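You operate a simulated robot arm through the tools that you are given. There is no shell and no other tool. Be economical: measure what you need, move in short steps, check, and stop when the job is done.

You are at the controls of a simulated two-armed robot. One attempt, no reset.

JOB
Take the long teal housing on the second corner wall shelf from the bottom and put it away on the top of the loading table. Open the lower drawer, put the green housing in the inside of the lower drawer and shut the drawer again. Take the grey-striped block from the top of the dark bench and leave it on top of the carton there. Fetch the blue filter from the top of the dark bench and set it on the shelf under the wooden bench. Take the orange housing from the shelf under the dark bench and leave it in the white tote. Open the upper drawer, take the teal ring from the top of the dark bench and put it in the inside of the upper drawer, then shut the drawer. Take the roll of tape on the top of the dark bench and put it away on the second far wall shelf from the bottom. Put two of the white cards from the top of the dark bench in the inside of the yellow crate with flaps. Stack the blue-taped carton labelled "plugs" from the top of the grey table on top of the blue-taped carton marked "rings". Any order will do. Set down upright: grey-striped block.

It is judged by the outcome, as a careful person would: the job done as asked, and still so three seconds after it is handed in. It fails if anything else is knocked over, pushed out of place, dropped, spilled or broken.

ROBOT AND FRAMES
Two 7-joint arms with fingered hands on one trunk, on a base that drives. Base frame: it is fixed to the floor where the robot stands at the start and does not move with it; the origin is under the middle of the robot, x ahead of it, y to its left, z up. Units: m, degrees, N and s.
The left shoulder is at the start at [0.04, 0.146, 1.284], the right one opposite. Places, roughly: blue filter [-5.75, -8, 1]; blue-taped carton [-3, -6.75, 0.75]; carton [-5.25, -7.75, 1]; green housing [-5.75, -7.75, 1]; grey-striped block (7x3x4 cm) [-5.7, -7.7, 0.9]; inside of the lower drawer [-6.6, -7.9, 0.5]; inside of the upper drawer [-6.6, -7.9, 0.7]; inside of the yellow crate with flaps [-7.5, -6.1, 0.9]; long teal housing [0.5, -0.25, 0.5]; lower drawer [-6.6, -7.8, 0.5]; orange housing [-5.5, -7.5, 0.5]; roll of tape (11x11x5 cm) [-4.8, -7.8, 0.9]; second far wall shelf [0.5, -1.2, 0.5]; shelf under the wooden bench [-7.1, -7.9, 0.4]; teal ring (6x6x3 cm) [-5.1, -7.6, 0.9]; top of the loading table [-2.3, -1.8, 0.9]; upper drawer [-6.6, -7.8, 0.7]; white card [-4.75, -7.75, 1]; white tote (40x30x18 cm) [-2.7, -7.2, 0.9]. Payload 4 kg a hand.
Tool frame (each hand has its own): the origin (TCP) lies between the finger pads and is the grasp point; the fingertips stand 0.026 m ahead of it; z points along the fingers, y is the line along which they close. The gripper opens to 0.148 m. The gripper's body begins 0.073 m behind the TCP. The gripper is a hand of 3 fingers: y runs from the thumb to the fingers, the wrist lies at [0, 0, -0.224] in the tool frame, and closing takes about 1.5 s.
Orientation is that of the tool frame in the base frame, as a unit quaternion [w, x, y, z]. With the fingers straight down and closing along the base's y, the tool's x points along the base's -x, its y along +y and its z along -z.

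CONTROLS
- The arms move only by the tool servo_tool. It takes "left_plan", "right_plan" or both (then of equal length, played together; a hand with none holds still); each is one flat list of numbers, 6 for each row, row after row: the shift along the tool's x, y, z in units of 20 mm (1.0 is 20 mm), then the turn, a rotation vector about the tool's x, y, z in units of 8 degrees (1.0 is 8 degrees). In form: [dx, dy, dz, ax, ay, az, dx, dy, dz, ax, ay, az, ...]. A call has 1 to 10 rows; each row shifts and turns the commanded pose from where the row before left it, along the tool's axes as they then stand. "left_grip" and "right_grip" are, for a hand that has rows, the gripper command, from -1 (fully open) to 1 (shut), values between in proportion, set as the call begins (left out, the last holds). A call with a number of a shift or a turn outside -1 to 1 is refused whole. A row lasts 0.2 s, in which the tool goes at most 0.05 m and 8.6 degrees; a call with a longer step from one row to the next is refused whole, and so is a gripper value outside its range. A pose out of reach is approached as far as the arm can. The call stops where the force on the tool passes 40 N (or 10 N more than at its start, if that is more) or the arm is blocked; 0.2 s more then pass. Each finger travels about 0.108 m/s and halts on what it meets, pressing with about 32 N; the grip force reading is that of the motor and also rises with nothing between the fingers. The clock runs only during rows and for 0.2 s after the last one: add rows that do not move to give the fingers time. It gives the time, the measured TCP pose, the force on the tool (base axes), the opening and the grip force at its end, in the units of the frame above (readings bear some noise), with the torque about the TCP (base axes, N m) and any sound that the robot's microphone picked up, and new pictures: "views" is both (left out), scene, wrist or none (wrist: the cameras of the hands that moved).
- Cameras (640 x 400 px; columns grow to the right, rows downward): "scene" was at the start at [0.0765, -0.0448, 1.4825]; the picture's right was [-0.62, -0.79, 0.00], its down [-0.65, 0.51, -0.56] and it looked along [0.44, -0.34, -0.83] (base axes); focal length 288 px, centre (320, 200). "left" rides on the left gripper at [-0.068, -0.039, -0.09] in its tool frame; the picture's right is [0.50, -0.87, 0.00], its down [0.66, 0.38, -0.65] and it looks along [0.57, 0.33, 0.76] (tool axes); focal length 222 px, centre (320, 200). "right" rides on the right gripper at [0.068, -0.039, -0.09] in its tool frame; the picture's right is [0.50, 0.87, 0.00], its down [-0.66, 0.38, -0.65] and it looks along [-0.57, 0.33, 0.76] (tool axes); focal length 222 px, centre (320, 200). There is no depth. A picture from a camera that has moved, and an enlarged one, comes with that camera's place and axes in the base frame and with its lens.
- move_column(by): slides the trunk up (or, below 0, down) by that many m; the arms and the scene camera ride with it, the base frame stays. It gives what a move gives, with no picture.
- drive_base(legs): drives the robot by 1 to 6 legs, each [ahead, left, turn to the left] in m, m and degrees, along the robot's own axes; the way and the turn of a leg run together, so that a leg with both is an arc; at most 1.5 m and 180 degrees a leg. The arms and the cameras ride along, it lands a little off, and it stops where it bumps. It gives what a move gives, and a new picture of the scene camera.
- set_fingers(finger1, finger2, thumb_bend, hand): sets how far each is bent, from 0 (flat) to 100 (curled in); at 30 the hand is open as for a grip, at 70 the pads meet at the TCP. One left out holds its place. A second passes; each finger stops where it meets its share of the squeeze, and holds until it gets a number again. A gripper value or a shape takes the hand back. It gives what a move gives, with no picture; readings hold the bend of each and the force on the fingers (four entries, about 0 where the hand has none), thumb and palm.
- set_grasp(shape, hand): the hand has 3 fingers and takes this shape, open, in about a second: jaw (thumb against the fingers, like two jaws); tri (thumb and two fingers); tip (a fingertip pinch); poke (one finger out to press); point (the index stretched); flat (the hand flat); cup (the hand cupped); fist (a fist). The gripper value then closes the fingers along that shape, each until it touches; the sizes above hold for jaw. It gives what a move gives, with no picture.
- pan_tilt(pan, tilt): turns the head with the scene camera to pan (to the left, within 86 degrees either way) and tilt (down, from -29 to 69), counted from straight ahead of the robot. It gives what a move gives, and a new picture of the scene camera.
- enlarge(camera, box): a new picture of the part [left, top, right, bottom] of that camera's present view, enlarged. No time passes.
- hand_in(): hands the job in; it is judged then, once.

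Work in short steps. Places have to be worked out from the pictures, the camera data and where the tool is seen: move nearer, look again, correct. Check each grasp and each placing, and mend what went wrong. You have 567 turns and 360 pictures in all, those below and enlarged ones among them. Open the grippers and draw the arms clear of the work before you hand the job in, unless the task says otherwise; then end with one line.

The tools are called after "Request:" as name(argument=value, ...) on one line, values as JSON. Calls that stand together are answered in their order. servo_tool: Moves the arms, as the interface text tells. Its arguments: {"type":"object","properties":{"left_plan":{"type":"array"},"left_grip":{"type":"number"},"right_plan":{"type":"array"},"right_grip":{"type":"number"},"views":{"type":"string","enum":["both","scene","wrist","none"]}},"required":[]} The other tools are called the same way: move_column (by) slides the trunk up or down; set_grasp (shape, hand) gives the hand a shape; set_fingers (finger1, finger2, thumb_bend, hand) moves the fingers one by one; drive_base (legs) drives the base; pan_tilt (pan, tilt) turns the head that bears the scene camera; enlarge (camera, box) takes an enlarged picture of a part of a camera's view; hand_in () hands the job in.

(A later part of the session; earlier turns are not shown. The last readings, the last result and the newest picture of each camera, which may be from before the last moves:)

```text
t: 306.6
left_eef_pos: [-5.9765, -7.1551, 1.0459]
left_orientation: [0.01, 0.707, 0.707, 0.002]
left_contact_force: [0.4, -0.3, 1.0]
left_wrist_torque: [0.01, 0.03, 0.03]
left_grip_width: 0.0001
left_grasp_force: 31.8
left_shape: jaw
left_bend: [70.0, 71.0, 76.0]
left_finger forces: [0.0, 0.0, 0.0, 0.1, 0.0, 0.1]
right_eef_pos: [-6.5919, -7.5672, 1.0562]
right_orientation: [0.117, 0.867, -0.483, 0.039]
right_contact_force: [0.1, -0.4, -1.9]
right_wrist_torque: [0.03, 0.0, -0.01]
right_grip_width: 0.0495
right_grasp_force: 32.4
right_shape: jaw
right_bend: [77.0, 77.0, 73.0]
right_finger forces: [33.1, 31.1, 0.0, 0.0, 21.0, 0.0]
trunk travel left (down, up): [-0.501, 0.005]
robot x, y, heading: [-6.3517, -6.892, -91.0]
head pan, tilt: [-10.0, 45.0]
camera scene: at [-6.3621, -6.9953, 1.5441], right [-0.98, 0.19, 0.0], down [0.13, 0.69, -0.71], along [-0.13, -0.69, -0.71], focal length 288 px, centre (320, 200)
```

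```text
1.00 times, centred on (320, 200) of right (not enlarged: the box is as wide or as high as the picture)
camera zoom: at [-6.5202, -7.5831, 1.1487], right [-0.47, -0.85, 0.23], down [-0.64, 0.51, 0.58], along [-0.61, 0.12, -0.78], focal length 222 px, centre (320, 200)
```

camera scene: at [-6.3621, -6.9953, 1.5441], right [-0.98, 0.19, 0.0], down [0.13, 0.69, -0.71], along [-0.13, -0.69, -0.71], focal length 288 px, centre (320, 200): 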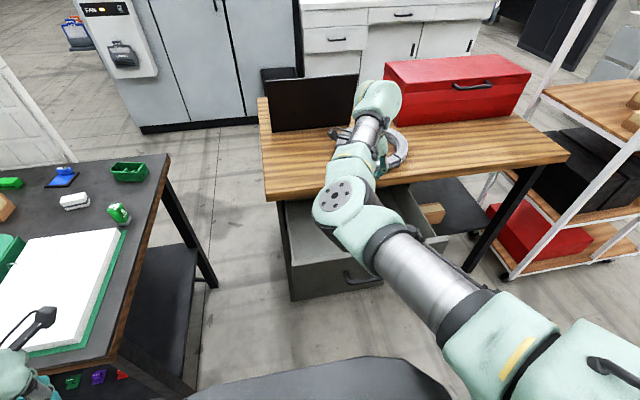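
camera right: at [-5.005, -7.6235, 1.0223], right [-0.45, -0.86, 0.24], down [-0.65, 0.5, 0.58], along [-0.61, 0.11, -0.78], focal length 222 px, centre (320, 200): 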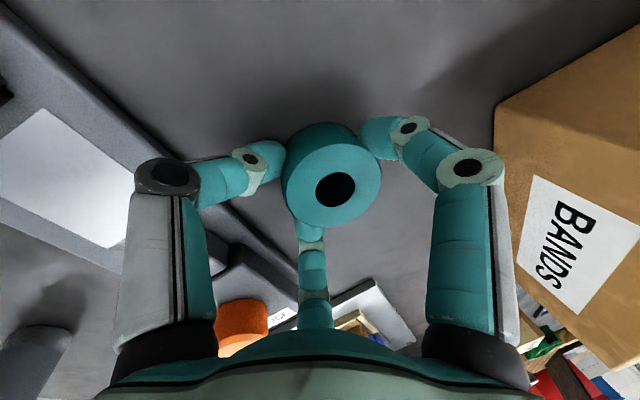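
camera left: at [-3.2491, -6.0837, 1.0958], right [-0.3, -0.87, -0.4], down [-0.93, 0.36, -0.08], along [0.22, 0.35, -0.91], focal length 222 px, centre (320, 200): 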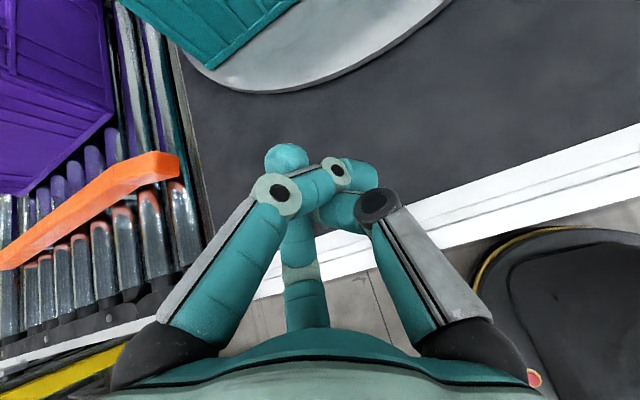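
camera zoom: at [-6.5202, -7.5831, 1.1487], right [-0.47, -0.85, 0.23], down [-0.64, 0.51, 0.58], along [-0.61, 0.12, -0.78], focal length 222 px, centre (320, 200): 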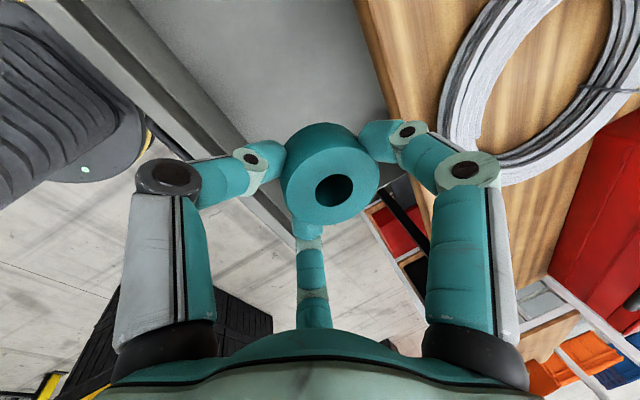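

The drawer's open gap is y −7.50…−7.69. The left hand would come near the bench corner while lowering, so I move it inward first, then nudge forward and lower.

Request:
servo_tool(left_plan=[0, -1, 0, 0, 0, 0, 0, -1, 0, 0, 0, 0, 0, -1, 0, 0, 0, 0, 0, -1, 0, 0, 0, 0, 0, -1, 0, 0, 0, 0, 0, -1, 0, 0, 0, 0], views="none")

Request:
drive_base(legs=[[0.033, 0, 0]])

Request:
move_column(by=-0.2)

Request:
enlarge(camera="right", box=[0, 0, 640, 400])

```text
t: 308.0
left_eef_pos: [-6.0773, -7.1943, 1.0322]
left_orientation: [0.01, 0.708, 0.706, 0.003]
left_contact_force: [1.1, 0.1, -1.3]
left_wrist_torque: [-0.03, -0.01, 0.01]
left_grip_width: 0.0002
left_grasp_force: 31.9
left_shape: jaw
left_bend: [70.0, 71.0, 76.0]
left_finger forces: [0.0, 0.0, 0.0, 0.0, 0.1, 0.1]
left hand out of reach, approached as far as the arm can: row 1, 2, 3, 4, 5, 6
right_eef_pos: [-6.5919, -7.5686, 1.0562]
right_orientation: [0.115, 0.867, -0.483, 0.039]
right_contact_force: [0.2, 0.4, -1.5]
right_wrist_torque: [0.01, 0.0, 0.01]
right_grip_width: 0.0497
right_grasp_force: 31.7
right_shape: jaw
right_bend: [77.0, 77.0, 73.0]
right_finger forces: [33.1, 31.1, 0.0, 0.1, 21.1, 0.0]
trunk travel left (down, up): [-0.501, 0.005]
robot x, y, heading: [-6.3497, -6.8907, -91.2]
head pan, tilt: [-10.0, 45.0]
```

```text
t: 308.8
left_eef_pos: [-6.0778, -7.2187, 1.0351]
left_orientation: [0.012, 0.707, 0.707, 0.0]
left_contact_force: [-0.1, 0.6, 0.8]
left_wrist_torque: [-0.07, 0.0, -0.01]
left_grip_width: 0.0
left_grasp_force: 31.7
left_shape: jaw
left_bend: [70.0, 71.0, 76.0]
left_finger forces: [0.1, 0.0, 0.1, 0.0, 0.0, 0.0]
right_eef_pos: [-6.5914, -7.593, 1.0628]
right_orientation: [0.12, 0.867, -0.483, 0.04]
right_contact_force: [0.5, 0.7, -1.4]
right_wrist_torque: [-0.02, -0.02, 0.0]
right_grip_width: 0.0496
right_grasp_force: 32.3
right_shape: jaw
right_bend: [77.0, 77.0, 73.0]
right_finger forces: [33.1, 31.2, 0.0, 0.0, 21.1, 0.0]
trunk travel left (down, up): [-0.501, 0.005]
robot x, y, heading: [-6.3453, -6.9232, -91.0]
head pan, tilt: [-10.0, 45.0]
camera scene: at [-6.3626, -7.0159, 1.5449], right [-0.98, 0.19, 0.0], down [0.14, 0.69, -0.71], along [-0.14, -0.7, -0.7], focal length 288 px, centre (320, 200)
```

scene: 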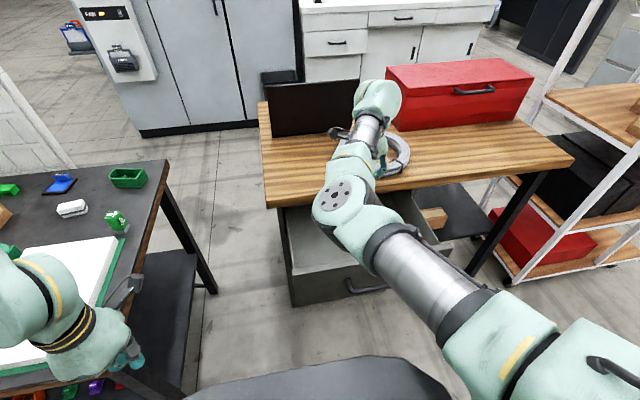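

```text
t: 311.0
left_eef_pos: [-6.0778, -7.226, 0.8322]
left_orientation: [0.009, 0.707, 0.707, 0.003]
left_contact_force: [-0.2, -0.3, 0.7]
left_wrist_torque: [0.04, 0.0, 0.0]
left_grip_width: 0.0
left_grasp_force: 31.7
left_shape: jaw
left_bend: [70.0, 71.0, 76.0]
left_finger forces: [0.1, 0.0, 0.0, 0.0, 0.1, 0.0]
right_eef_pos: [-6.5937, -7.5988, 0.8562]
right_orientation: [0.116, 0.867, -0.483, 0.04]
right_contact_force: [-0.1, -0.1, -1.3]
right_wrist_torque: [-0.01, -0.02, -0.01]
right_grip_width: 0.0495
right_grasp_force: 32.4
right_shape: jaw
right_bend: [77.0, 77.0, 73.0]
right_finger forces: [33.1, 30.9, 0.0, 0.1, 21.1, 0.0]
trunk travel left (down, up): [-0.301, 0.205]
robot x, y, heading: [-6.348, -6.928, -91.0]
head pan, tilt: [-10.0, 45.0]
```

```text
1.00 times, centred on (320, 200) of right (not enlarged: the box is as wide or as high as the picture)
camera zoom: at [-6.5211, -7.6148, 0.9495], right [-0.47, -0.85, 0.23], down [-0.64, 0.51, 0.58], along [-0.61, 0.12, -0.78], focal length 222 px, centre (320, 200)
```

zoom: 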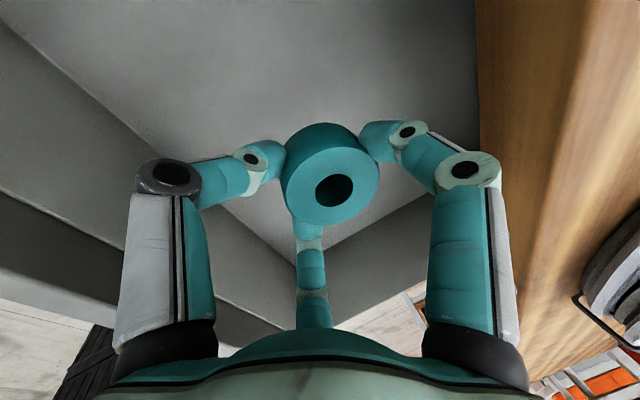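

Clearances are tight but fine; I nudge 1 cm back and lower into the drawer.

Request:
drive_base(legs=[[-0.01, 0, 0]])

Request:
move_column(by=-0.11)

Request:
enlarge(camera="right", box=[0, 0, 640, 400])

```text
t: 311.7
left_eef_pos: [-6.0774, -7.2182, 0.8321]
left_orientation: [0.009, 0.708, 0.706, 0.002]
left_contact_force: [0.1, 0.2, -0.3]
left_wrist_torque: [0.03, 0.0, -0.02]
left_grip_width: 0.0
left_grasp_force: 31.8
left_shape: jaw
left_bend: [70.0, 71.0, 76.0]
left_finger forces: [0.0, 0.1, 0.1, 0.1, 0.1, 0.0]
right_eef_pos: [-6.5934, -7.5917, 0.8555]
right_orientation: [0.114, 0.867, -0.483, 0.039]
right_contact_force: [0.2, 0.3, -1.7]
right_wrist_torque: [0.03, 0.0, -0.01]
right_grip_width: 0.0497
right_grasp_force: 31.9
right_shape: jaw
right_bend: [77.0, 77.0, 73.0]
right_finger forces: [33.1, 30.9, 0.0, 0.1, 21.1, 0.0]
trunk travel left (down, up): [-0.301, 0.205]
robot x, y, heading: [-6.3459, -6.9136, -91.1]
head pan, tilt: [-10.0, 45.0]
camera scene: at [-6.3626, -7.0195, 1.3439], right [-0.98, 0.19, 0.0], down [0.14, 0.7, -0.71], along [-0.14, -0.69, -0.71], focal length 288 px, centre (320, 200)
```

scene: 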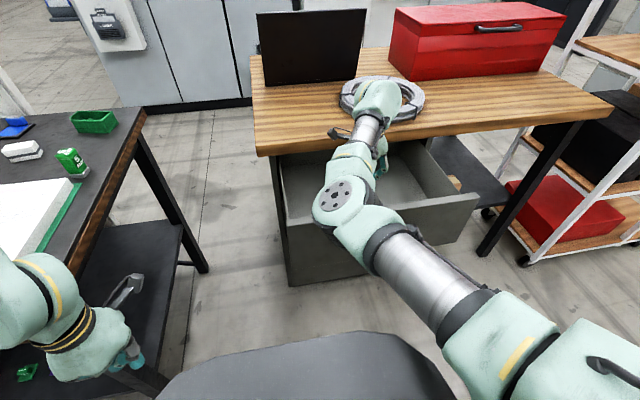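

```text
t: 313.1
left_eef_pos: [-6.0769, -7.2164, 0.7238]
left_orientation: [0.008, 0.708, 0.706, 0.001]
left_contact_force: [-0.1, -0.7, -0.8]
left_wrist_torque: [-0.01, 0.04, 0.04]
left_grip_width: 0.0
left_grasp_force: 32.1
left_shape: jaw
left_bend: [70.0, 71.0, 76.0]
left_finger forces: [0.0, 0.0, 0.0, 0.0, 0.0, 0.1]
right_eef_pos: [-6.5944, -7.59, 0.7486]
right_orientation: [0.116, 0.867, -0.484, 0.04]
right_contact_force: [0.2, -1.2, -1.5]
right_wrist_torque: [0.01, -0.01, 0.0]
right_grip_width: 0.0497
right_grasp_force: 32.3
right_shape: jaw
right_bend: [77.0, 77.0, 73.0]
right_finger forces: [33.0, 30.9, 0.0, 0.0, 21.1, 0.0]
trunk travel left (down, up): [-0.191, 0.315]
robot x, y, heading: [-6.3429, -6.9159, -91.2]
head pan, tilt: [-10.0, 45.0]
```

```text
1.00 times, centred on (320, 200) of right (not enlarged: the box is as wide or as high as the picture)
camera zoom: at [-6.5208, -7.605, 0.8405], right [-0.47, -0.85, 0.23], down [-0.64, 0.51, 0.58], along [-0.61, 0.12, -0.78], focal length 222 px, centre (320, 200)
```

zoom: 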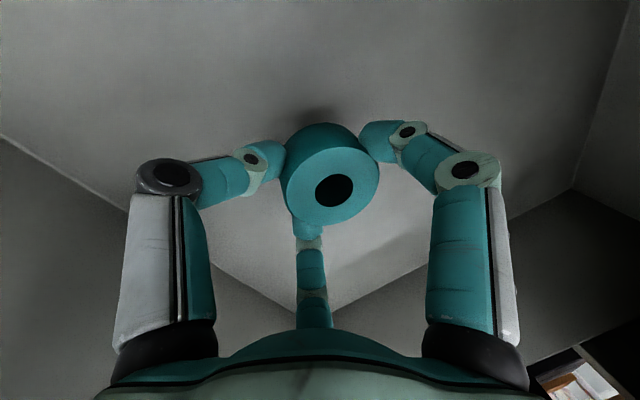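

Near the floor of the drawer; lower with force guard.

Request:
servo_tool(right_plan=[0, 0, 0.2, 0, 0, 0, 0, 0, 0.2, 0, 0, 0, 0, 0, 0.2, 0, 0, 0, 0, 0, 0.2, 0, 0, 0, 0, 0, 0.2, 0, 0, 0, 0, 0, 0.2, 0, 0, 0, 0, 0, 0.2, 0, 0, 0, 0, 0, 0.2, 0, 0, 0], views="none")

```text
t: 314.9
left_eef_pos: [-6.077, -7.2178, 0.724]
left_orientation: [0.01, 0.708, 0.706, 0.002]
left_contact_force: [0.6, -0.6, -0.2]
left_wrist_torque: [0.0, -0.01, 0.01]
left_grip_width: 0.0
left_grasp_force: 31.9
left_shape: jaw
left_bend: [70.0, 71.0, 76.0]
left_finger forces: [0.0, 0.0, 0.0, 0.1, 0.0, 0.0]
right_eef_pos: [-6.5934, -7.5887, 0.744]
right_orientation: [0.116, 0.868, -0.482, 0.04]
right_contact_force: [-0.5, -0.4, -1.9]
right_wrist_torque: [-0.01, -0.05, 0.0]
right_grip_width: 0.05
right_grasp_force: 31.7
right_shape: jaw
right_bend: [77.0, 77.0, 73.0]
right_finger forces: [33.1, 31.1, 0.0, 0.0, 21.1, 0.1]
right hand out of reach, approached as far as the arm can: row 1, 2, 3, 4, 5, 7, 8
trunk travel left (down, up): [-0.191, 0.315]
robot x, y, heading: [-6.3456, -6.916, -90.9]
head pan, tilt: [-10.0, 45.0]
```

The arm is stretched; I use the trunk in small steps instead.

Request:
move_column(by=-0.02)

Request:
move_column(by=-0.012)

```text
t: 315.6
left_eef_pos: [-6.0787, -7.2165, 0.7034]
left_orientation: [0.009, 0.708, 0.706, 0.002]
left_contact_force: [-1.0, 0.4, 0.1]
left_wrist_torque: [0.0, -0.01, 0.02]
left_grip_width: 0.0002
left_grasp_force: 32.3
left_shape: jaw
left_bend: [70.0, 71.0, 76.0]
left_finger forces: [0.0, 0.1, 0.0, 0.1, 0.0, 0.0]
right_eef_pos: [-6.5937, -7.5892, 0.723]
right_orientation: [0.115, 0.868, -0.482, 0.039]
right_contact_force: [-0.3, 0.1, -1.6]
right_wrist_torque: [0.02, 0.02, 0.04]
right_grip_width: 0.0497
right_grasp_force: 31.9
right_shape: jaw
right_bend: [77.0, 77.0, 73.0]
right_finger forces: [33.0, 31.0, 0.0, 0.0, 21.1, 0.0]
trunk travel left (down, up): [-0.171, 0.335]
robot x, y, heading: [-6.3488, -6.9183, -90.9]
head pan, tilt: [-10.0, 45.0]
```

```text
t: 316.2
left_eef_pos: [-6.0761, -7.2167, 0.6924]
left_orientation: [0.01, 0.708, 0.706, 0.001]
left_contact_force: [0.2, -1.0, 0.0]
left_wrist_torque: [-0.02, 0.0, -0.02]
left_grip_width: 0.0
left_grasp_force: 31.5
left_shape: jaw
left_bend: [70.0, 71.0, 76.0]
left_finger forces: [0.0, 0.0, 0.0, 0.0, 0.0, 0.1]
right_eef_pos: [-6.5927, -7.5895, 0.7151]
right_orientation: [0.12, 0.867, -0.482, 0.038]
right_contact_force: [1.6, -0.4, 17.9]
right_wrist_torque: [0.25, 0.3, -0.06]
right_grip_width: 0.0499
right_grasp_force: 32.1
right_shape: jaw
right_bend: [77.0, 77.0, 73.0]
right_finger forces: [35.2, 36.1, 0.0, 0.1, 22.0, 0.1]
trunk travel left (down, up): [-0.159, 0.347]
robot x, y, heading: [-6.3482, -6.9172, -90.9]
head pan, tilt: [-10.0, 45.0]
```

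Ring touches the drawer floor. Open moderately and rise.

Request:
servo_tool(right_plan=[0, 0, 0, 0, 0, 0, 0, 0, 0, 0, 0, 0, 0, 0, 0, 0, 0, 0, 0, 0, 0, 0, 0, 0], right_grip=-0.1, views="none")

Request:
move_column(by=0.12)

Request:
enlarge(camera="right", box=[0, 0, 640, 400])

```text
t: 317.2
left_eef_pos: [-6.0766, -7.2154, 0.6921]
left_orientation: [0.01, 0.708, 0.706, 0.002]
left_contact_force: [0.9, 0.8, -0.1]
left_wrist_torque: [0.01, -0.04, 0.0]
left_grip_width: 0.0
left_grasp_force: 32.3
left_shape: jaw
left_bend: [70.0, 71.0, 76.0]
left_finger forces: [0.1, 0.0, 0.1, 0.0, 0.1, 0.0]
right_eef_pos: [-6.5936, -7.5879, 0.7137]
right_orientation: [0.118, 0.867, -0.482, 0.039]
right_contact_force: [-4.8, -1.0, 21.3]
right_wrist_torque: [0.3, 0.0, 0.06]
right_grip_width: 0.0692
right_grasp_force: 0.1
right_shape: jaw
right_bend: [34.0, 78.0, 75.0]
right_finger forces: [0.1, 6.3, 0.0, 0.1, 14.8, 0.0]
trunk travel left (down, up): [-0.159, 0.347]
robot x, y, heading: [-6.3482, -6.917, -91.1]
head pan, tilt: [-10.0, 45.0]
```

```text
t: 318.7
left_eef_pos: [-6.0764, -7.2174, 0.8123]
left_orientation: [0.009, 0.708, 0.706, 0.003]
left_contact_force: [-0.2, -0.1, 0.1]
left_wrist_torque: [-0.01, -0.01, 0.04]
left_grip_width: 0.0001
left_grasp_force: 31.8
left_shape: jaw
left_bend: [70.0, 71.0, 76.0]
left_finger forces: [0.1, 0.0, 0.0, 0.0, 0.1, 0.0]
right_eef_pos: [-6.5916, -7.5898, 0.831]
right_orientation: [0.116, 0.867, -0.482, 0.04]
right_contact_force: [0.1, 0.0, -0.1]
right_wrist_torque: [-0.03, 0.0, -0.01]
right_grip_width: 0.081
right_grasp_force: 0.0
right_shape: jaw
right_bend: [34.0, 34.0, 70.0]
right_finger forces: [0.1, 0.0, 0.0, 0.0, 0.1, 0.0]
trunk travel left (down, up): [-0.279, 0.227]
robot x, y, heading: [-6.3487, -6.9144, -91.0]
head pan, tilt: [-10.0, 45.0]
```

```text
1.00 times, centred on (320, 200) of right (not enlarged: the box is as wide or as high as the picture)
camera zoom: at [-6.5207, -7.6039, 0.9232], right [-0.47, -0.85, 0.23], down [-0.64, 0.51, 0.58], along [-0.61, 0.12, -0.78], focal length 222 px, centre (320, 200)
```

zoom: 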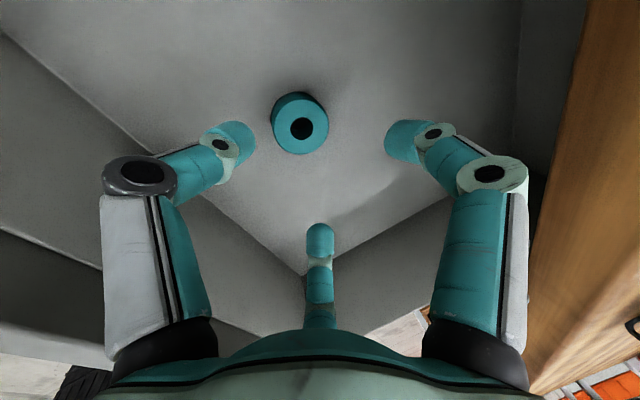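

The ring is in the drawer. I raise, back off, close the fist and point the hand forward to push the drawer shut.

Request:
move_column(by=0.22)

Request:
drive_base(legs=[[-0.5, 0, 1]])

Request:
servo_tool(right_plan=[0.82, 0.52, -0.04, -0.334, 0.527, 0, 0.82, 0.52, -0.04, -0.334, 0.527, 0, 0.82, 0.52, -0.04, -0.334, 0.527, 0, 0.82, 0.52, -0.04, -0.334, 0.527, 0, 0.82, 0.52, -0.04, -0.334, 0.527, 0, 0.82, 0.52, -0.04, -0.334, 0.527, 0, 0.82, 0.52, -0.04, -0.334, 0.527, 0, 0.82, 0.52, -0.04, -0.334, 0.527, 0, 0.82, 0.52, -0.04, -0.334, 0.527, 0, 0.82, 0.52, -0.04, -0.334, 0.527, 0], right_grip=1, views="none")

Request:
servo_tool(right_plan=[0.82, 0.52, -0.04, -0.334, 0.527, 0, 0.82, 0.52, -0.04, -0.334, 0.527, 0], views="scene")

```text
t: 321.1
left_eef_pos: [-6.0764, -7.2171, 1.0306]
left_orientation: [0.01, 0.708, 0.707, 0.002]
left_contact_force: [1.3, 1.7, 0.4]
left_wrist_torque: [0.0, 0.01, 0.0]
left_grip_width: 0.0001
left_grasp_force: 31.6
left_shape: jaw
left_bend: [70.0, 71.0, 76.0]
left_finger forces: [0.1, 0.1, 0.0, 0.1, 0.1, 0.1]
right_eef_pos: [-6.5932, -7.5874, 1.0511]
right_orientation: [0.116, 0.867, -0.483, 0.039]
right_contact_force: [0.0, 0.6, 0.0]
right_wrist_torque: [-0.01, -0.03, 0.0]
right_grip_width: 0.081
right_grasp_force: 0.1
right_shape: jaw
right_bend: [34.0, 34.0, 70.0]
right_finger forces: [0.0, 0.0, 0.1, 0.0, 0.1, 0.1]
trunk travel left (down, up): [-0.499, 0.007]
robot x, y, heading: [-6.3474, -6.9166, -91.1]
head pan, tilt: [-10.0, 45.0]
```

```text
t: 324.0
left_eef_pos: [-6.0677, -6.7031, 1.0307]
left_orientation: [0.009, 0.702, 0.712, 0.002]
left_contact_force: [-0.3, -1.2, 0.3]
left_wrist_torque: [0.02, 0.01, 0.0]
left_grip_width: 0.0
left_grasp_force: 31.8
left_shape: jaw
left_bend: [70.0, 71.0, 76.0]
left_finger forces: [0.0, 0.1, 0.1, 0.0, 0.1, 0.1]
right_eef_pos: [-6.5774, -7.0844, 1.0498]
right_orientation: [0.115, 0.872, -0.475, 0.04]
right_contact_force: [0.6, -0.1, 0.4]
right_wrist_torque: [-0.01, 0.0, 0.02]
right_grip_width: 0.0809
right_grasp_force: 0.1
right_shape: jaw
right_bend: [34.0, 34.0, 70.0]
right_finger forces: [0.1, 0.1, 0.1, 0.0, 0.0, 0.1]
trunk travel left (down, up): [-0.499, 0.007]
robot x, y, heading: [-6.3385, -6.4055, -90.2]
head pan, tilt: [-10.0, 45.0]
camera scene: at [-6.3562, -6.5089, 1.5421], right [-0.98, 0.17, 0.0], down [0.12, 0.7, -0.71], along [-0.12, -0.7, -0.71], focal length 288 px, centre (320, 200)
```

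scene: 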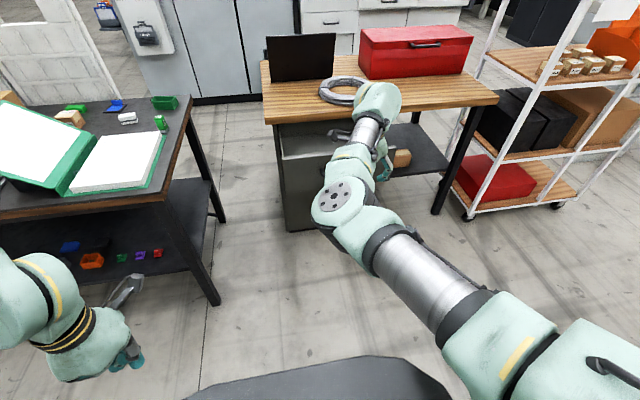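

```text
t: 326.2
left_eef_pos: [-6.0689, -6.7025, 1.0311]
left_orientation: [0.009, 0.702, 0.713, 0.002]
left_contact_force: [0.0, -0.4, 0.1]
left_wrist_torque: [0.01, -0.03, -0.03]
left_grip_width: 0.0
left_grasp_force: 31.5
left_shape: jaw
left_bend: [70.0, 71.0, 76.0]
left_finger forces: [0.0, 0.1, 0.0, 0.1, 0.1, 0.1]
right_eef_pos: [-6.5998, -7.217, 1.1606]
right_orientation: [0.472, 0.749, -0.398, 0.241]
right_contact_force: [-0.5, -0.9, 0.6]
right_wrist_torque: [-0.01, 0.0, -0.02]
right_grip_width: 0.0
right_grasp_force: 32.5
right_shape: jaw
right_bend: [70.0, 70.0, 70.0]
right_finger forces: [0.0, 0.0, 0.1, 0.0, 0.0, 0.0]
right hand out of reach, approached as far as the arm can: row 1, 3
trunk travel left (down, up): [-0.499, 0.007]
robot x, y, heading: [-6.3443, -6.4036, -90.2]
head pan, tilt: [-10.0, 45.0]
```

```text
t: 326.8
left_eef_pos: [-6.0676, -6.7022, 1.0317]
left_orientation: [0.009, 0.701, 0.713, 0.002]
left_contact_force: [0.5, -0.2, -0.3]
left_wrist_torque: [0.0, 0.02, -0.03]
left_grip_width: 0.0002
left_grasp_force: 32.0
left_shape: jaw
left_bend: [70.0, 71.0, 76.0]
left_finger forces: [0.0, 0.0, 0.0, 0.0, 0.0, 0.1]
right_eef_pos: [-6.5972, -7.2318, 1.1986]
right_orientation: [0.534, 0.707, -0.373, 0.276]
right_contact_force: [0.5, -0.2, -0.2]
right_wrist_torque: [0.0, -0.01, 0.04]
right_grip_width: 0.0
right_grasp_force: 31.8
right_shape: jaw
right_bend: [70.0, 70.0, 70.0]
right_finger forces: [0.0, 0.1, 0.0, 0.0, 0.1, 0.1]
trunk travel left (down, up): [-0.499, 0.007]
robot x, y, heading: [-6.346, -6.4023, -89.8]
head pan, tilt: [-10.0, 45.0]
camera scene: at [-6.3561, -6.5069, 1.5423], right [-0.98, 0.17, 0.0], down [0.12, 0.7, -0.71], along [-0.12, -0.7, -0.71], focal length 288 px, centre (320, 200)
```

scene: 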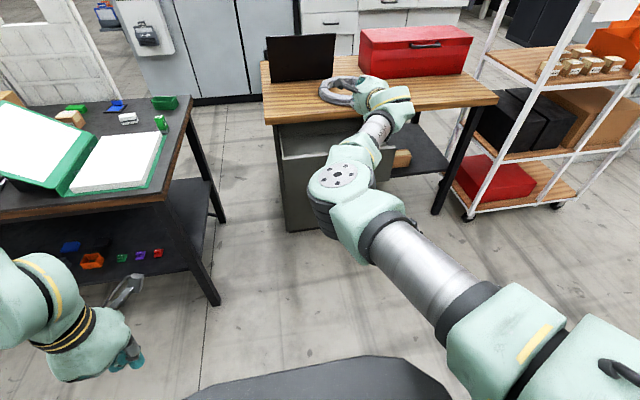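

Pointing forward. I lower to just below the handle level and push the drawer shut by driving forward.

Request:
move_column(by=-0.4)

Request:
move_column(by=-0.067)

Request:
drive_base(legs=[[0.4, 0, 0]])

```text
t: 330.7
left_eef_pos: [-6.0683, -6.7028, 0.6324]
left_orientation: [0.009, 0.701, 0.713, 0.002]
left_contact_force: [0.3, 0.1, 0.9]
left_wrist_torque: [0.02, 0.0, 0.0]
left_grip_width: 0.0
left_grasp_force: 32.3
left_shape: jaw
left_bend: [70.0, 71.0, 76.0]
left_finger forces: [0.1, 0.1, 0.0, 0.0, 0.0, 0.0]
right_eef_pos: [-6.5977, -7.233, 0.7988]
right_orientation: [0.534, 0.707, -0.374, 0.275]
right_contact_force: [-1.2, -0.6, 1.0]
right_wrist_torque: [0.0, 0.02, -0.02]
right_grip_width: 0.0001
right_grasp_force: 32.2
right_shape: jaw
right_bend: [70.0, 70.0, 70.0]
right_finger forces: [0.0, 0.0, 0.0, 0.0, 0.0, 0.1]
trunk travel left (down, up): [-0.099, 0.407]
robot x, y, heading: [-6.347, -6.4042, -90.1]
head pan, tilt: [-10.0, 45.0]
```

```text
t: 331.7
left_eef_pos: [-6.0677, -6.7019, 0.5636]
left_orientation: [0.01, 0.702, 0.712, 0.002]
left_contact_force: [0.0, -0.1, -0.5]
left_wrist_torque: [-0.01, 0.02, -0.01]
left_grip_width: 0.0
left_grasp_force: 31.8
left_shape: jaw
left_bend: [70.0, 71.0, 76.0]
left_finger forces: [0.0, 0.1, 0.1, 0.1, 0.0, 0.0]
right_eef_pos: [-6.5979, -7.2332, 0.7314]
right_orientation: [0.534, 0.706, -0.374, 0.276]
right_contact_force: [0.4, 0.0, -0.2]
right_wrist_torque: [0.0, 0.02, -0.03]
right_grip_width: 0.0002
right_grasp_force: 32.6
right_shape: jaw
right_bend: [70.0, 70.0, 70.0]
right_finger forces: [0.1, 0.0, 0.0, 0.0, 0.0, 0.0]
trunk travel left (down, up): [-0.032, 0.474]
robot x, y, heading: [-6.3449, -6.41, -90.2]
head pan, tilt: [-10.0, 45.0]
```

```text
t: 334.2
left_eef_pos: [-6.0684, -7.1085, 0.5633]
left_orientation: [0.009, 0.702, 0.712, 0.002]
left_contact_force: [0.4, -0.6, -1.1]
left_wrist_torque: [0.01, 0.01, 0.01]
left_grip_width: 0.0002
left_grasp_force: 32.2
left_shape: jaw
left_bend: [70.0, 71.0, 76.0]
left_finger forces: [0.0, 0.0, 0.0, 0.1, 0.1, 0.1]
right_eef_pos: [-6.5989, -7.6379, 0.7317]
right_orientation: [0.534, 0.706, -0.374, 0.275]
right_contact_force: [0.5, 0.3, -0.3]
right_wrist_torque: [-0.01, 0.02, 0.03]
right_grip_width: 0.0
right_grasp_force: 32.4
right_shape: jaw
right_bend: [70.0, 70.0, 70.0]
right_finger forces: [0.1, 0.1, 0.1, 0.1, 0.1, 0.0]
trunk travel left (down, up): [-0.032, 0.474]
robot x, y, heading: [-6.3426, -6.8115, -90.1]
head pan, tilt: [-10.0, 45.0]
camera scene: at [-6.3566, -6.9123, 1.0749], right [-0.98, 0.17, 0.0], down [0.12, 0.7, -0.71], along [-0.12, -0.7, -0.71], focal length 288 px, centre (320, 200)
```

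scene: 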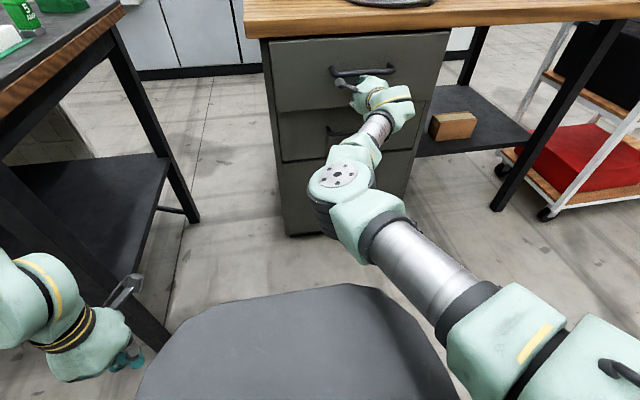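

The drawer is moving in. Push the rest.

Request:
drive_base(legs=[[0.09, 0, 0]])

```text
t: 335.2
left_eef_pos: [-6.0693, -7.1627, 0.5637]
left_orientation: [0.01, 0.704, 0.71, 0.002]
left_contact_force: [-0.8, 0.0, -0.6]
left_wrist_torque: [0.02, -0.01, -0.01]
left_grip_width: 0.0001
left_grasp_force: 32.2
left_shape: jaw
left_bend: [70.0, 71.0, 76.0]
left_finger forces: [0.1, 0.0, 0.1, 0.0, 0.0, 0.0]
right_eef_pos: [-6.6033, -7.6866, 0.7221]
right_orientation: [0.527, 0.71, -0.379, 0.272]
right_contact_force: [1.6, 9.0, 0.2]
right_wrist_torque: [0.0, -0.04, 0.04]
right_grip_width: 0.0
right_grasp_force: 32.4
right_shape: jaw
right_bend: [70.0, 70.0, 69.0]
right_finger forces: [0.6, 0.1, 0.1, 0.0, 0.0, 0.0]
trunk travel left (down, up): [-0.032, 0.474]
robot x, y, heading: [-6.3468, -6.8672, -90.2]
head pan, tilt: [-10.0, 45.0]
stopped in leg 1: the force on the tool passed its limit at 220 N (the readings are from after the stop); the commanded pose is now the measured one
camera scene: at [-6.3569, -6.9654, 1.0751], right [-0.98, 0.18, 0.0], down [0.13, 0.7, -0.71], along [-0.13, -0.7, -0.71], focal length 288 px, centre (320, 200)
```

scene: 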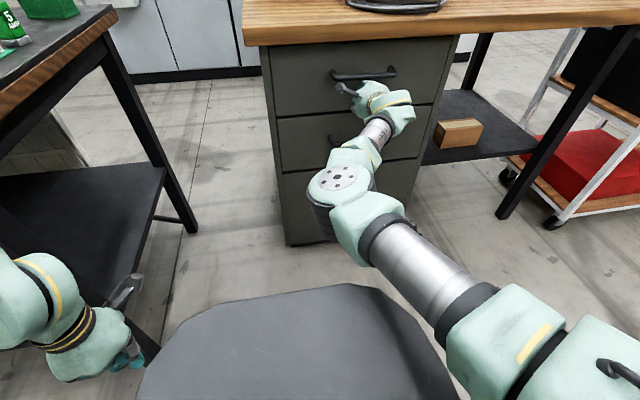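

The drawer is shut. I back off, raise up, and bring the hand back to vertical (also undoing the 60° roll).

Request:
drive_base(legs=[[-0.5, 0, 0]])

Request:
move_column(by=0.4)

Request:
servo_tool(right_plan=[-0.82, -0.52, -0.04, 0.334, -0.527, 0, -0.82, -0.52, -0.04, 0.334, -0.527, 0, -0.82, -0.52, -0.04, 0.334, -0.527, 0, -0.82, -0.52, -0.04, 0.334, -0.527, 0, -0.82, -0.52, -0.04, 0.334, -0.527, 0, -0.82, -0.52, -0.04, 0.334, -0.527, 0, -0.82, -0.52, -0.04, 0.334, -0.527, 0, -0.82, -0.52, -0.04, 0.334, -0.527, 0, -0.82, -0.52, -0.04, 0.334, -0.527, 0, -0.82, -0.52, -0.04, 0.334, -0.527, 0], right_grip=-1, views="none")

Request:
servo_tool(right_plan=[-0.82, -0.52, -0.04, 0.334, -0.527, 0, -0.82, -0.52, -0.04, 0.334, -0.527, 0, -0.82, -0.52, -0.04, 0.334, -0.527, 0, -0.82, -0.52, -0.04, 0.334, -0.527, 0, -0.82, -0.52, -0.04, 0.334, -0.527, 0, 0, 0, 0, 0, 0, -0.94, 0, 0, 0, 0, 0, -0.94, 0, 0, 0, 0, 0, -0.94, 0, 0, 0, 0, 0, -0.94, 0, 0, 0, 0, 0, -0.94], views="none")

Request:
move_column(by=0.07)

```text
t: 338.2
left_eef_pos: [-6.068, -6.6635, 0.5631]
left_orientation: [0.01, 0.706, 0.709, 0.002]
left_contact_force: [0.5, 0.1, 0.3]
left_wrist_torque: [-0.01, 0.01, 0.04]
left_grip_width: 0.0
left_grasp_force: 32.0
left_shape: jaw
left_bend: [70.0, 71.0, 76.0]
left_finger forces: [0.1, 0.0, 0.1, 0.0, 0.1, 0.0]
right_eef_pos: [-6.6047, -7.1845, 0.7195]
right_orientation: [0.528, 0.709, -0.381, 0.27]
right_contact_force: [-0.5, 0.4, 0.3]
right_wrist_torque: [0.02, -0.01, 0.02]
right_grip_width: 0.0002
right_grasp_force: 32.1
right_shape: jaw
right_bend: [70.0, 70.0, 70.0]
right_finger forces: [0.1, 0.1, 0.1, 0.1, 0.0, 0.0]
trunk travel left (down, up): [-0.032, 0.474]
robot x, y, heading: [-6.3376, -6.3638, -90.7]
head pan, tilt: [-10.0, 45.0]
camera scene: at [-6.3539, -6.4656, 1.075], right [-0.98, 0.18, 0.0], down [0.13, 0.69, -0.71], along [-0.13, -0.7, -0.71], focal length 288 px, centre (320, 200)
```

scene: 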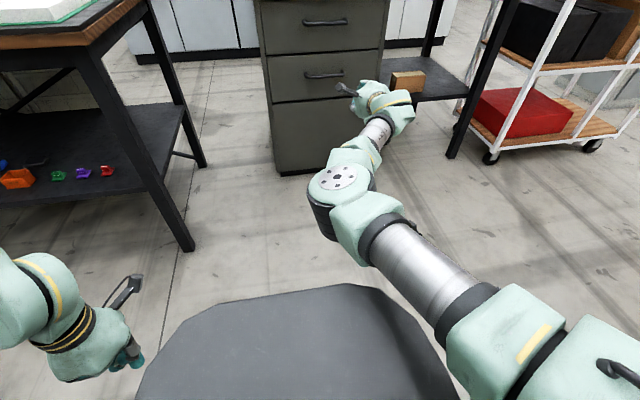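

```text
t: 342.0
left_eef_pos: [-6.0671, -6.6659, 0.9644]
left_orientation: [0.011, 0.705, 0.709, 0.002]
left_contact_force: [0.4, 0.4, -0.1]
left_wrist_torque: [0.03, 0.03, 0.0]
left_grip_width: 0.0
left_grasp_force: 31.8
left_shape: jaw
left_bend: [70.0, 71.0, 76.0]
left_finger forces: [0.0, 0.0, 0.0, 0.0, 0.1, 0.1]
right_eef_pos: [-6.6052, -7.1863, 1.1204]
right_orientation: [0.528, 0.709, -0.381, 0.27]
right_contact_force: [0.2, 1.3, 0.1]
right_wrist_torque: [-0.01, 0.0, -0.01]
right_grip_width: 0.0001
right_grasp_force: 31.9
right_shape: jaw
right_bend: [70.0, 70.0, 70.0]
right_finger forces: [0.0, 0.1, 0.0, 0.0, 0.1, 0.0]
trunk travel left (down, up): [-0.432, 0.074]
robot x, y, heading: [-6.3377, -6.3621, -90.6]
head pan, tilt: [-10.0, 45.0]
```

```text
t: 344.2
left_eef_pos: [-6.0668, -6.6643, 0.9642]
left_orientation: [0.01, 0.705, 0.709, 0.002]
left_contact_force: [-0.3, 0.2, 0.0]
left_wrist_torque: [-0.01, 0.02, -0.01]
left_grip_width: 0.0
left_grasp_force: 32.1
left_shape: jaw
left_bend: [70.0, 71.0, 76.0]
left_finger forces: [0.0, 0.0, 0.0, 0.1, 0.0, 0.0]
right_eef_pos: [-6.6094, -7.0603, 0.9815]
right_orientation: [0.183, 0.858, -0.473, 0.078]
right_contact_force: [0.4, 0.4, 0.1]
right_wrist_torque: [0.0, -0.01, 0.04]
right_grip_width: 0.1481
right_grasp_force: 0.1
right_shape: jaw
right_bend: [30.0, 30.0, 30.0]
right_finger forces: [0.0, 0.0, 0.0, 0.1, 0.0, 0.0]
trunk travel left (down, up): [-0.432, 0.074]
robot x, y, heading: [-6.3391, -6.3644, -90.9]
head pan, tilt: [-10.0, 45.0]
```

```text
t: 346.4
left_eef_pos: [-6.0668, -6.6643, 0.9642]
left_orientation: [0.01, 0.705, 0.709, 0.002]
left_contact_force: [0.6, -0.4, -0.1]
left_wrist_torque: [-0.02, -0.02, -0.01]
left_grip_width: 0.0001
left_grasp_force: 32.0
left_shape: jaw
left_bend: [70.0, 71.0, 76.0]
left_finger forces: [0.1, 0.0, 0.0, 0.0, 0.0, 0.0]
right_eef_pos: [-6.608, -6.9649, 0.9632]
right_orientation: [-0.016, 0.984, -0.178, -0.022]
right_contact_force: [0.7, -0.4, -0.2]
right_wrist_torque: [0.02, 0.0, 0.02]
right_grip_width: 0.1479
right_grasp_force: 0.0
right_shape: jaw
right_bend: [30.0, 30.0, 30.0]
right_finger forces: [0.0, 0.1, 0.0, 0.0, 0.0, 0.0]
trunk travel left (down, up): [-0.432, 0.074]
robot x, y, heading: [-6.3374, -6.3678, -90.9]
head pan, tilt: [-10.0, 45.0]
```

```text
t: 347.5
left_eef_pos: [-6.0677, -6.6645, 1.034]
left_orientation: [0.01, 0.706, 0.709, 0.003]
left_contact_force: [-0.4, 0.0, -0.7]
left_wrist_torque: [0.04, -0.02, -0.03]
left_grip_width: 0.0
left_grasp_force: 32.2
left_shape: jaw
left_bend: [70.0, 71.0, 76.0]
left_finger forces: [0.1, 0.0, 0.1, 0.0, 0.1, 0.0]
right_eef_pos: [-6.6084, -6.9659, 1.033]
right_orientation: [-0.015, 0.984, -0.178, -0.023]
right_contact_force: [0.1, 0.9, 0.4]
right_wrist_torque: [0.02, 0.02, 0.0]
right_grip_width: 0.1479
right_grasp_force: 0.0
right_shape: jaw
right_bend: [30.0, 30.0, 30.0]
right_finger forces: [0.0, 0.0, 0.0, 0.1, 0.0, 0.0]
trunk travel left (down, up): [-0.502, 0.004]
robot x, y, heading: [-6.3409, -6.3659, -90.6]
head pan, tilt: [-10.0, 45.0]
```

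Now I try to tuck the left hand further back and outward, since I will work at the bench's NW corner.

Request:
servo_tool(left_plan=[1, 0.4, 0, 0, 0, 0, 1, 0.4, 0, 0, 0, 0, 1, 0.4, 0, 0, 0, 0, 1, 0.4, 0, 0, 0, 0, 1, 0.4, 0, 0, 0, 0, 1, 0.4, 0, 0, 0, 0], views="none")

Request:
pan_tilt(pan=60, tilt=50)

```text
t: 348.9
left_eef_pos: [-5.9872, -6.6212, 1.0036]
left_orientation: [0.008, 0.705, 0.709, 0.002]
left_contact_force: [0.3, 0.7, 0.4]
left_wrist_torque: [0.02, 0.0, 0.02]
left_grip_width: 0.0
left_grasp_force: 31.9
left_shape: jaw
left_bend: [70.0, 71.0, 76.0]
left_finger forces: [0.0, 0.0, 0.0, 0.0, 0.0, 0.1]
left hand out of reach, approached as far as the arm can: row 1, 2, 3, 4, 5, 6
right_eef_pos: [-6.608, -6.9658, 1.0338]
right_orientation: [-0.015, 0.984, -0.178, -0.023]
right_contact_force: [0.1, 0.2, 0.6]
right_wrist_torque: [-0.02, -0.01, 0.01]
right_grip_width: 0.1477
right_grasp_force: 0.1
right_shape: jaw
right_bend: [30.0, 30.0, 30.0]
right_finger forces: [0.0, 0.0, 0.2, 0.0, 0.0, 0.0]
trunk travel left (down, up): [-0.502, 0.004]
robot x, y, heading: [-6.3427, -6.3673, -90.5]
head pan, tilt: [-10.0, 45.0]
```

```text
t: 350.3
left_eef_pos: [-5.9889, -6.6212, 1.0036]
left_orientation: [0.009, 0.705, 0.709, 0.002]
left_contact_force: [-0.5, 0.4, -0.3]
left_wrist_torque: [0.01, 0.01, 0.03]
left_grip_width: 0.0
left_grasp_force: 31.3
left_shape: jaw
left_bend: [70.0, 71.0, 76.0]
left_finger forces: [0.0, 0.0, 0.0, 0.0, 0.1, 0.0]
right_eef_pos: [-6.6085, -6.9655, 1.033]
right_orientation: [-0.016, 0.983, -0.179, -0.022]
right_contact_force: [0.0, -0.1, 0.4]
right_wrist_torque: [0.01, 0.03, 0.02]
right_grip_width: 0.1481
right_grasp_force: 0.0
right_shape: jaw
right_bend: [30.0, 30.0, 30.0]
right_finger forces: [0.0, 0.0, 0.1, 0.1, 0.0, 0.0]
trunk travel left (down, up): [-0.502, 0.004]
robot x, y, heading: [-6.3379, -6.3673, -90.5]
head pan, tilt: [60.0, 50.0]
camera scene: at [-6.2727, -6.4257, 1.5382], right [-0.51, -0.86, 0.0], down [-0.66, 0.39, -0.64], along [0.55, -0.33, -0.77], focal length 288 px, centre (320, 200)
```

scene: 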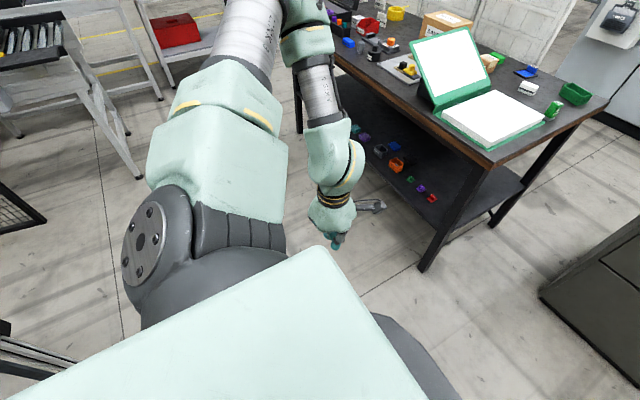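

The left hand is best stowed pointing forward and high. I rotate it up.

Request:
servo_tool(left_plan=[-0.95, 0, -0.04, 0, -0.625, 0, -0.95, 0, -0.04, 0, -0.625, 0, -0.95, 0, -0.04, 0, -0.625, 0, -0.95, 0, -0.04, 0, -0.625, 0, -0.95, 0, -0.04, 0, -0.625, 0, -0.95, 0, -0.04, 0, -0.625, 0, -0.95, 0, -0.04, 0, -0.625, 0, -0.95, 0, -0.04, 0, -0.625, 0, -0.95, 0, -0.04, 0, -0.625, 0, -0.95, 0, -0.04, 0, -0.625, 0], views="none")

Request:
servo_tool(left_plan=[-0.95, 0, -0.04, 0, -0.625, 0, -0.95, 0, -0.04, 0, -0.625, 0, -0.95, 0, -0.04, 0, -0.625, 0, -0.95, 0, -0.04, 0, -0.625, 0, -0.95, 0, -0.04, 0, -0.625, 0], views="none")

```text
t: 352.5
left_eef_pos: [-5.9889, -6.7912, 1.0827]
left_orientation: [0.309, 0.64, 0.639, -0.296]
left_contact_force: [-0.2, 0.6, 0.7]
left_wrist_torque: [0.02, 0.0, 0.01]
left_grip_width: 0.0
left_grasp_force: 31.7
left_shape: jaw
left_bend: [70.0, 71.0, 76.0]
left_finger forces: [0.0, 0.0, 0.1, 0.1, 0.0, 0.0]
left hand out of reach, approached as far as the arm can: row 6
right_eef_pos: [-6.6088, -6.9649, 1.0327]
right_orientation: [-0.015, 0.983, -0.179, -0.023]
right_contact_force: [0.9, -0.3, -0.3]
right_wrist_torque: [0.0, -0.01, -0.03]
right_grip_width: 0.1477
right_grasp_force: 0.1
right_shape: jaw
right_bend: [30.0, 30.0, 30.0]
right_finger forces: [0.0, 0.1, 0.0, 0.0, 0.0, 0.1]
trunk travel left (down, up): [-0.502, 0.004]
robot x, y, heading: [-6.3368, -6.3642, -90.6]
head pan, tilt: [60.0, 50.0]
```

```text
t: 353.7
left_eef_pos: [-5.9885, -6.8338, 1.1648]
left_orientation: [0.44, 0.56, 0.556, -0.428]
left_contact_force: [-0.5, 1.0, -0.7]
left_wrist_torque: [-0.01, -0.02, 0.0]
left_grip_width: 0.0
left_grasp_force: 32.1
left_shape: jaw
left_bend: [70.0, 71.0, 76.0]
left_finger forces: [0.0, 0.0, 0.0, 0.0, 0.0, 0.0]
right_eef_pos: [-6.6087, -6.9644, 1.032]
right_orientation: [-0.015, 0.984, -0.179, -0.023]
right_contact_force: [-1.1, -0.3, 0.2]
right_wrist_torque: [0.01, 0.01, 0.03]
right_grip_width: 0.1478
right_grasp_force: 0.1
right_shape: jaw
right_bend: [30.0, 30.0, 30.0]
right_finger forces: [0.0, 0.0, 0.0, 0.0, 0.1, 0.0]
trunk travel left (down, up): [-0.502, 0.004]
robot x, y, heading: [-6.3385, -6.3668, -90.6]
head pan, tilt: [60.0, 50.0]
```

Now I turn to face the bench's west end and move to its NW corner.

Request:
drive_base(legs=[[0, 0, 65], [0.2, -0.45, 0], [0.19, -0.42, 0]])

Request:
pan_tilt(pan=-5, tilt=45)

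Request:
enlarge(camera="right", box=[0, 0, 640, 400])

```text
t: 361.8
left_eef_pos: [-5.8076, -7.2106, 1.1634]
left_orientation: [0.598, 0.186, 0.767, -0.135]
left_contact_force: [0.1, -0.1, -0.2]
left_wrist_torque: [0.03, 0.0, 0.0]
left_grip_width: 0.0002
left_grasp_force: 31.8
left_shape: jaw
left_bend: [70.0, 71.0, 76.0]
left_finger forces: [0.0, 0.0, 0.0, 0.1, 0.0, 0.0]
right_eef_pos: [-5.9723, -7.8205, 1.0336]
right_orientation: [-0.001, 0.932, 0.361, -0.028]
right_contact_force: [0.8, 0.1, 0.0]
right_wrist_torque: [0.0, -0.01, -0.02]
right_grip_width: 0.1479
right_grasp_force: 0.1
right_shape: jaw
right_bend: [30.0, 30.0, 30.0]
right_finger forces: [0.0, 0.0, 0.0, 0.0, 0.0, 0.1]
trunk travel left (down, up): [-0.502, 0.004]
robot x, y, heading: [-6.3836, -7.3141, -27.6]
head pan, tilt: [60.0, 50.0]
camera scene: at [-6.3013, -7.2767, 1.5382], right [0.54, -0.84, 0.0], down [-0.65, -0.41, -0.64], along [0.54, 0.34, -0.77], focal length 288 px, centre (320, 200)
```

scene: 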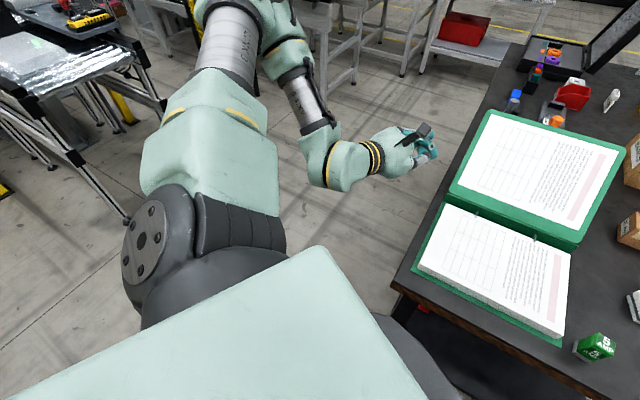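

```text
t: 363.1
left_eef_pos: [-5.8089, -7.211, 1.1642]
left_orientation: [0.598, 0.187, 0.767, -0.135]
left_contact_force: [-0.5, 0.3, 0.6]
left_wrist_torque: [0.0, 0.01, -0.02]
left_grip_width: 0.0002
left_grasp_force: 31.9
left_shape: jaw
left_bend: [70.0, 71.0, 76.0]
left_finger forces: [0.1, 0.2, 0.1, 0.0, 0.0, 0.1]
right_eef_pos: [-5.972, -7.8228, 1.0317]
right_orientation: [-0.002, 0.932, 0.361, -0.028]
right_contact_force: [0.3, -0.4, 0.2]
right_wrist_torque: [0.01, 0.0, 0.0]
right_grip_width: 0.1479
right_grasp_force: 0.0
right_shape: jaw
right_bend: [30.0, 30.0, 30.0]
right_finger forces: [0.0, 0.0, 0.1, 0.1, 0.0, 0.1]
trunk travel left (down, up): [-0.502, 0.004]
robot x, y, heading: [-6.3839, -7.3094, -27.6]
head pan, tilt: [-5.0, 45.0]
camera scene: at [-6.2978, -7.3639, 1.5451], right [-0.54, -0.84, 0.0], down [-0.6, 0.38, -0.71], along [0.6, -0.38, -0.71], focal length 288 px, centre (320, 200)
```

scene: 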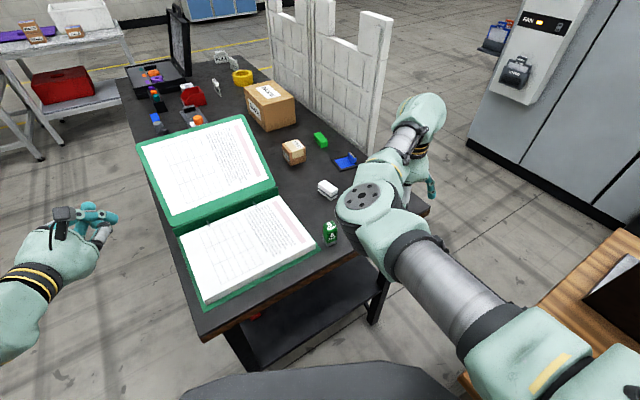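

```text
1.00 times, centred on (320, 200) of right (not enlarged: the box is as wide or as high as the picture)
camera zoom: at [-5.9449, -7.7468, 1.1195], right [0.95, -0.3, -0.04], down [-0.19, -0.71, 0.68], along [-0.24, -0.64, -0.73], focal length 222 px, centre (320, 200)
```

zoom: 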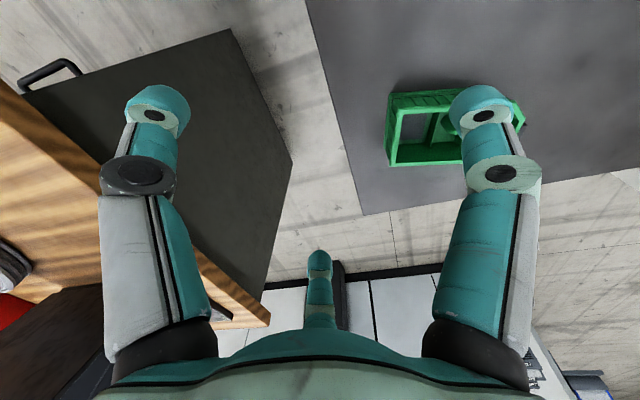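

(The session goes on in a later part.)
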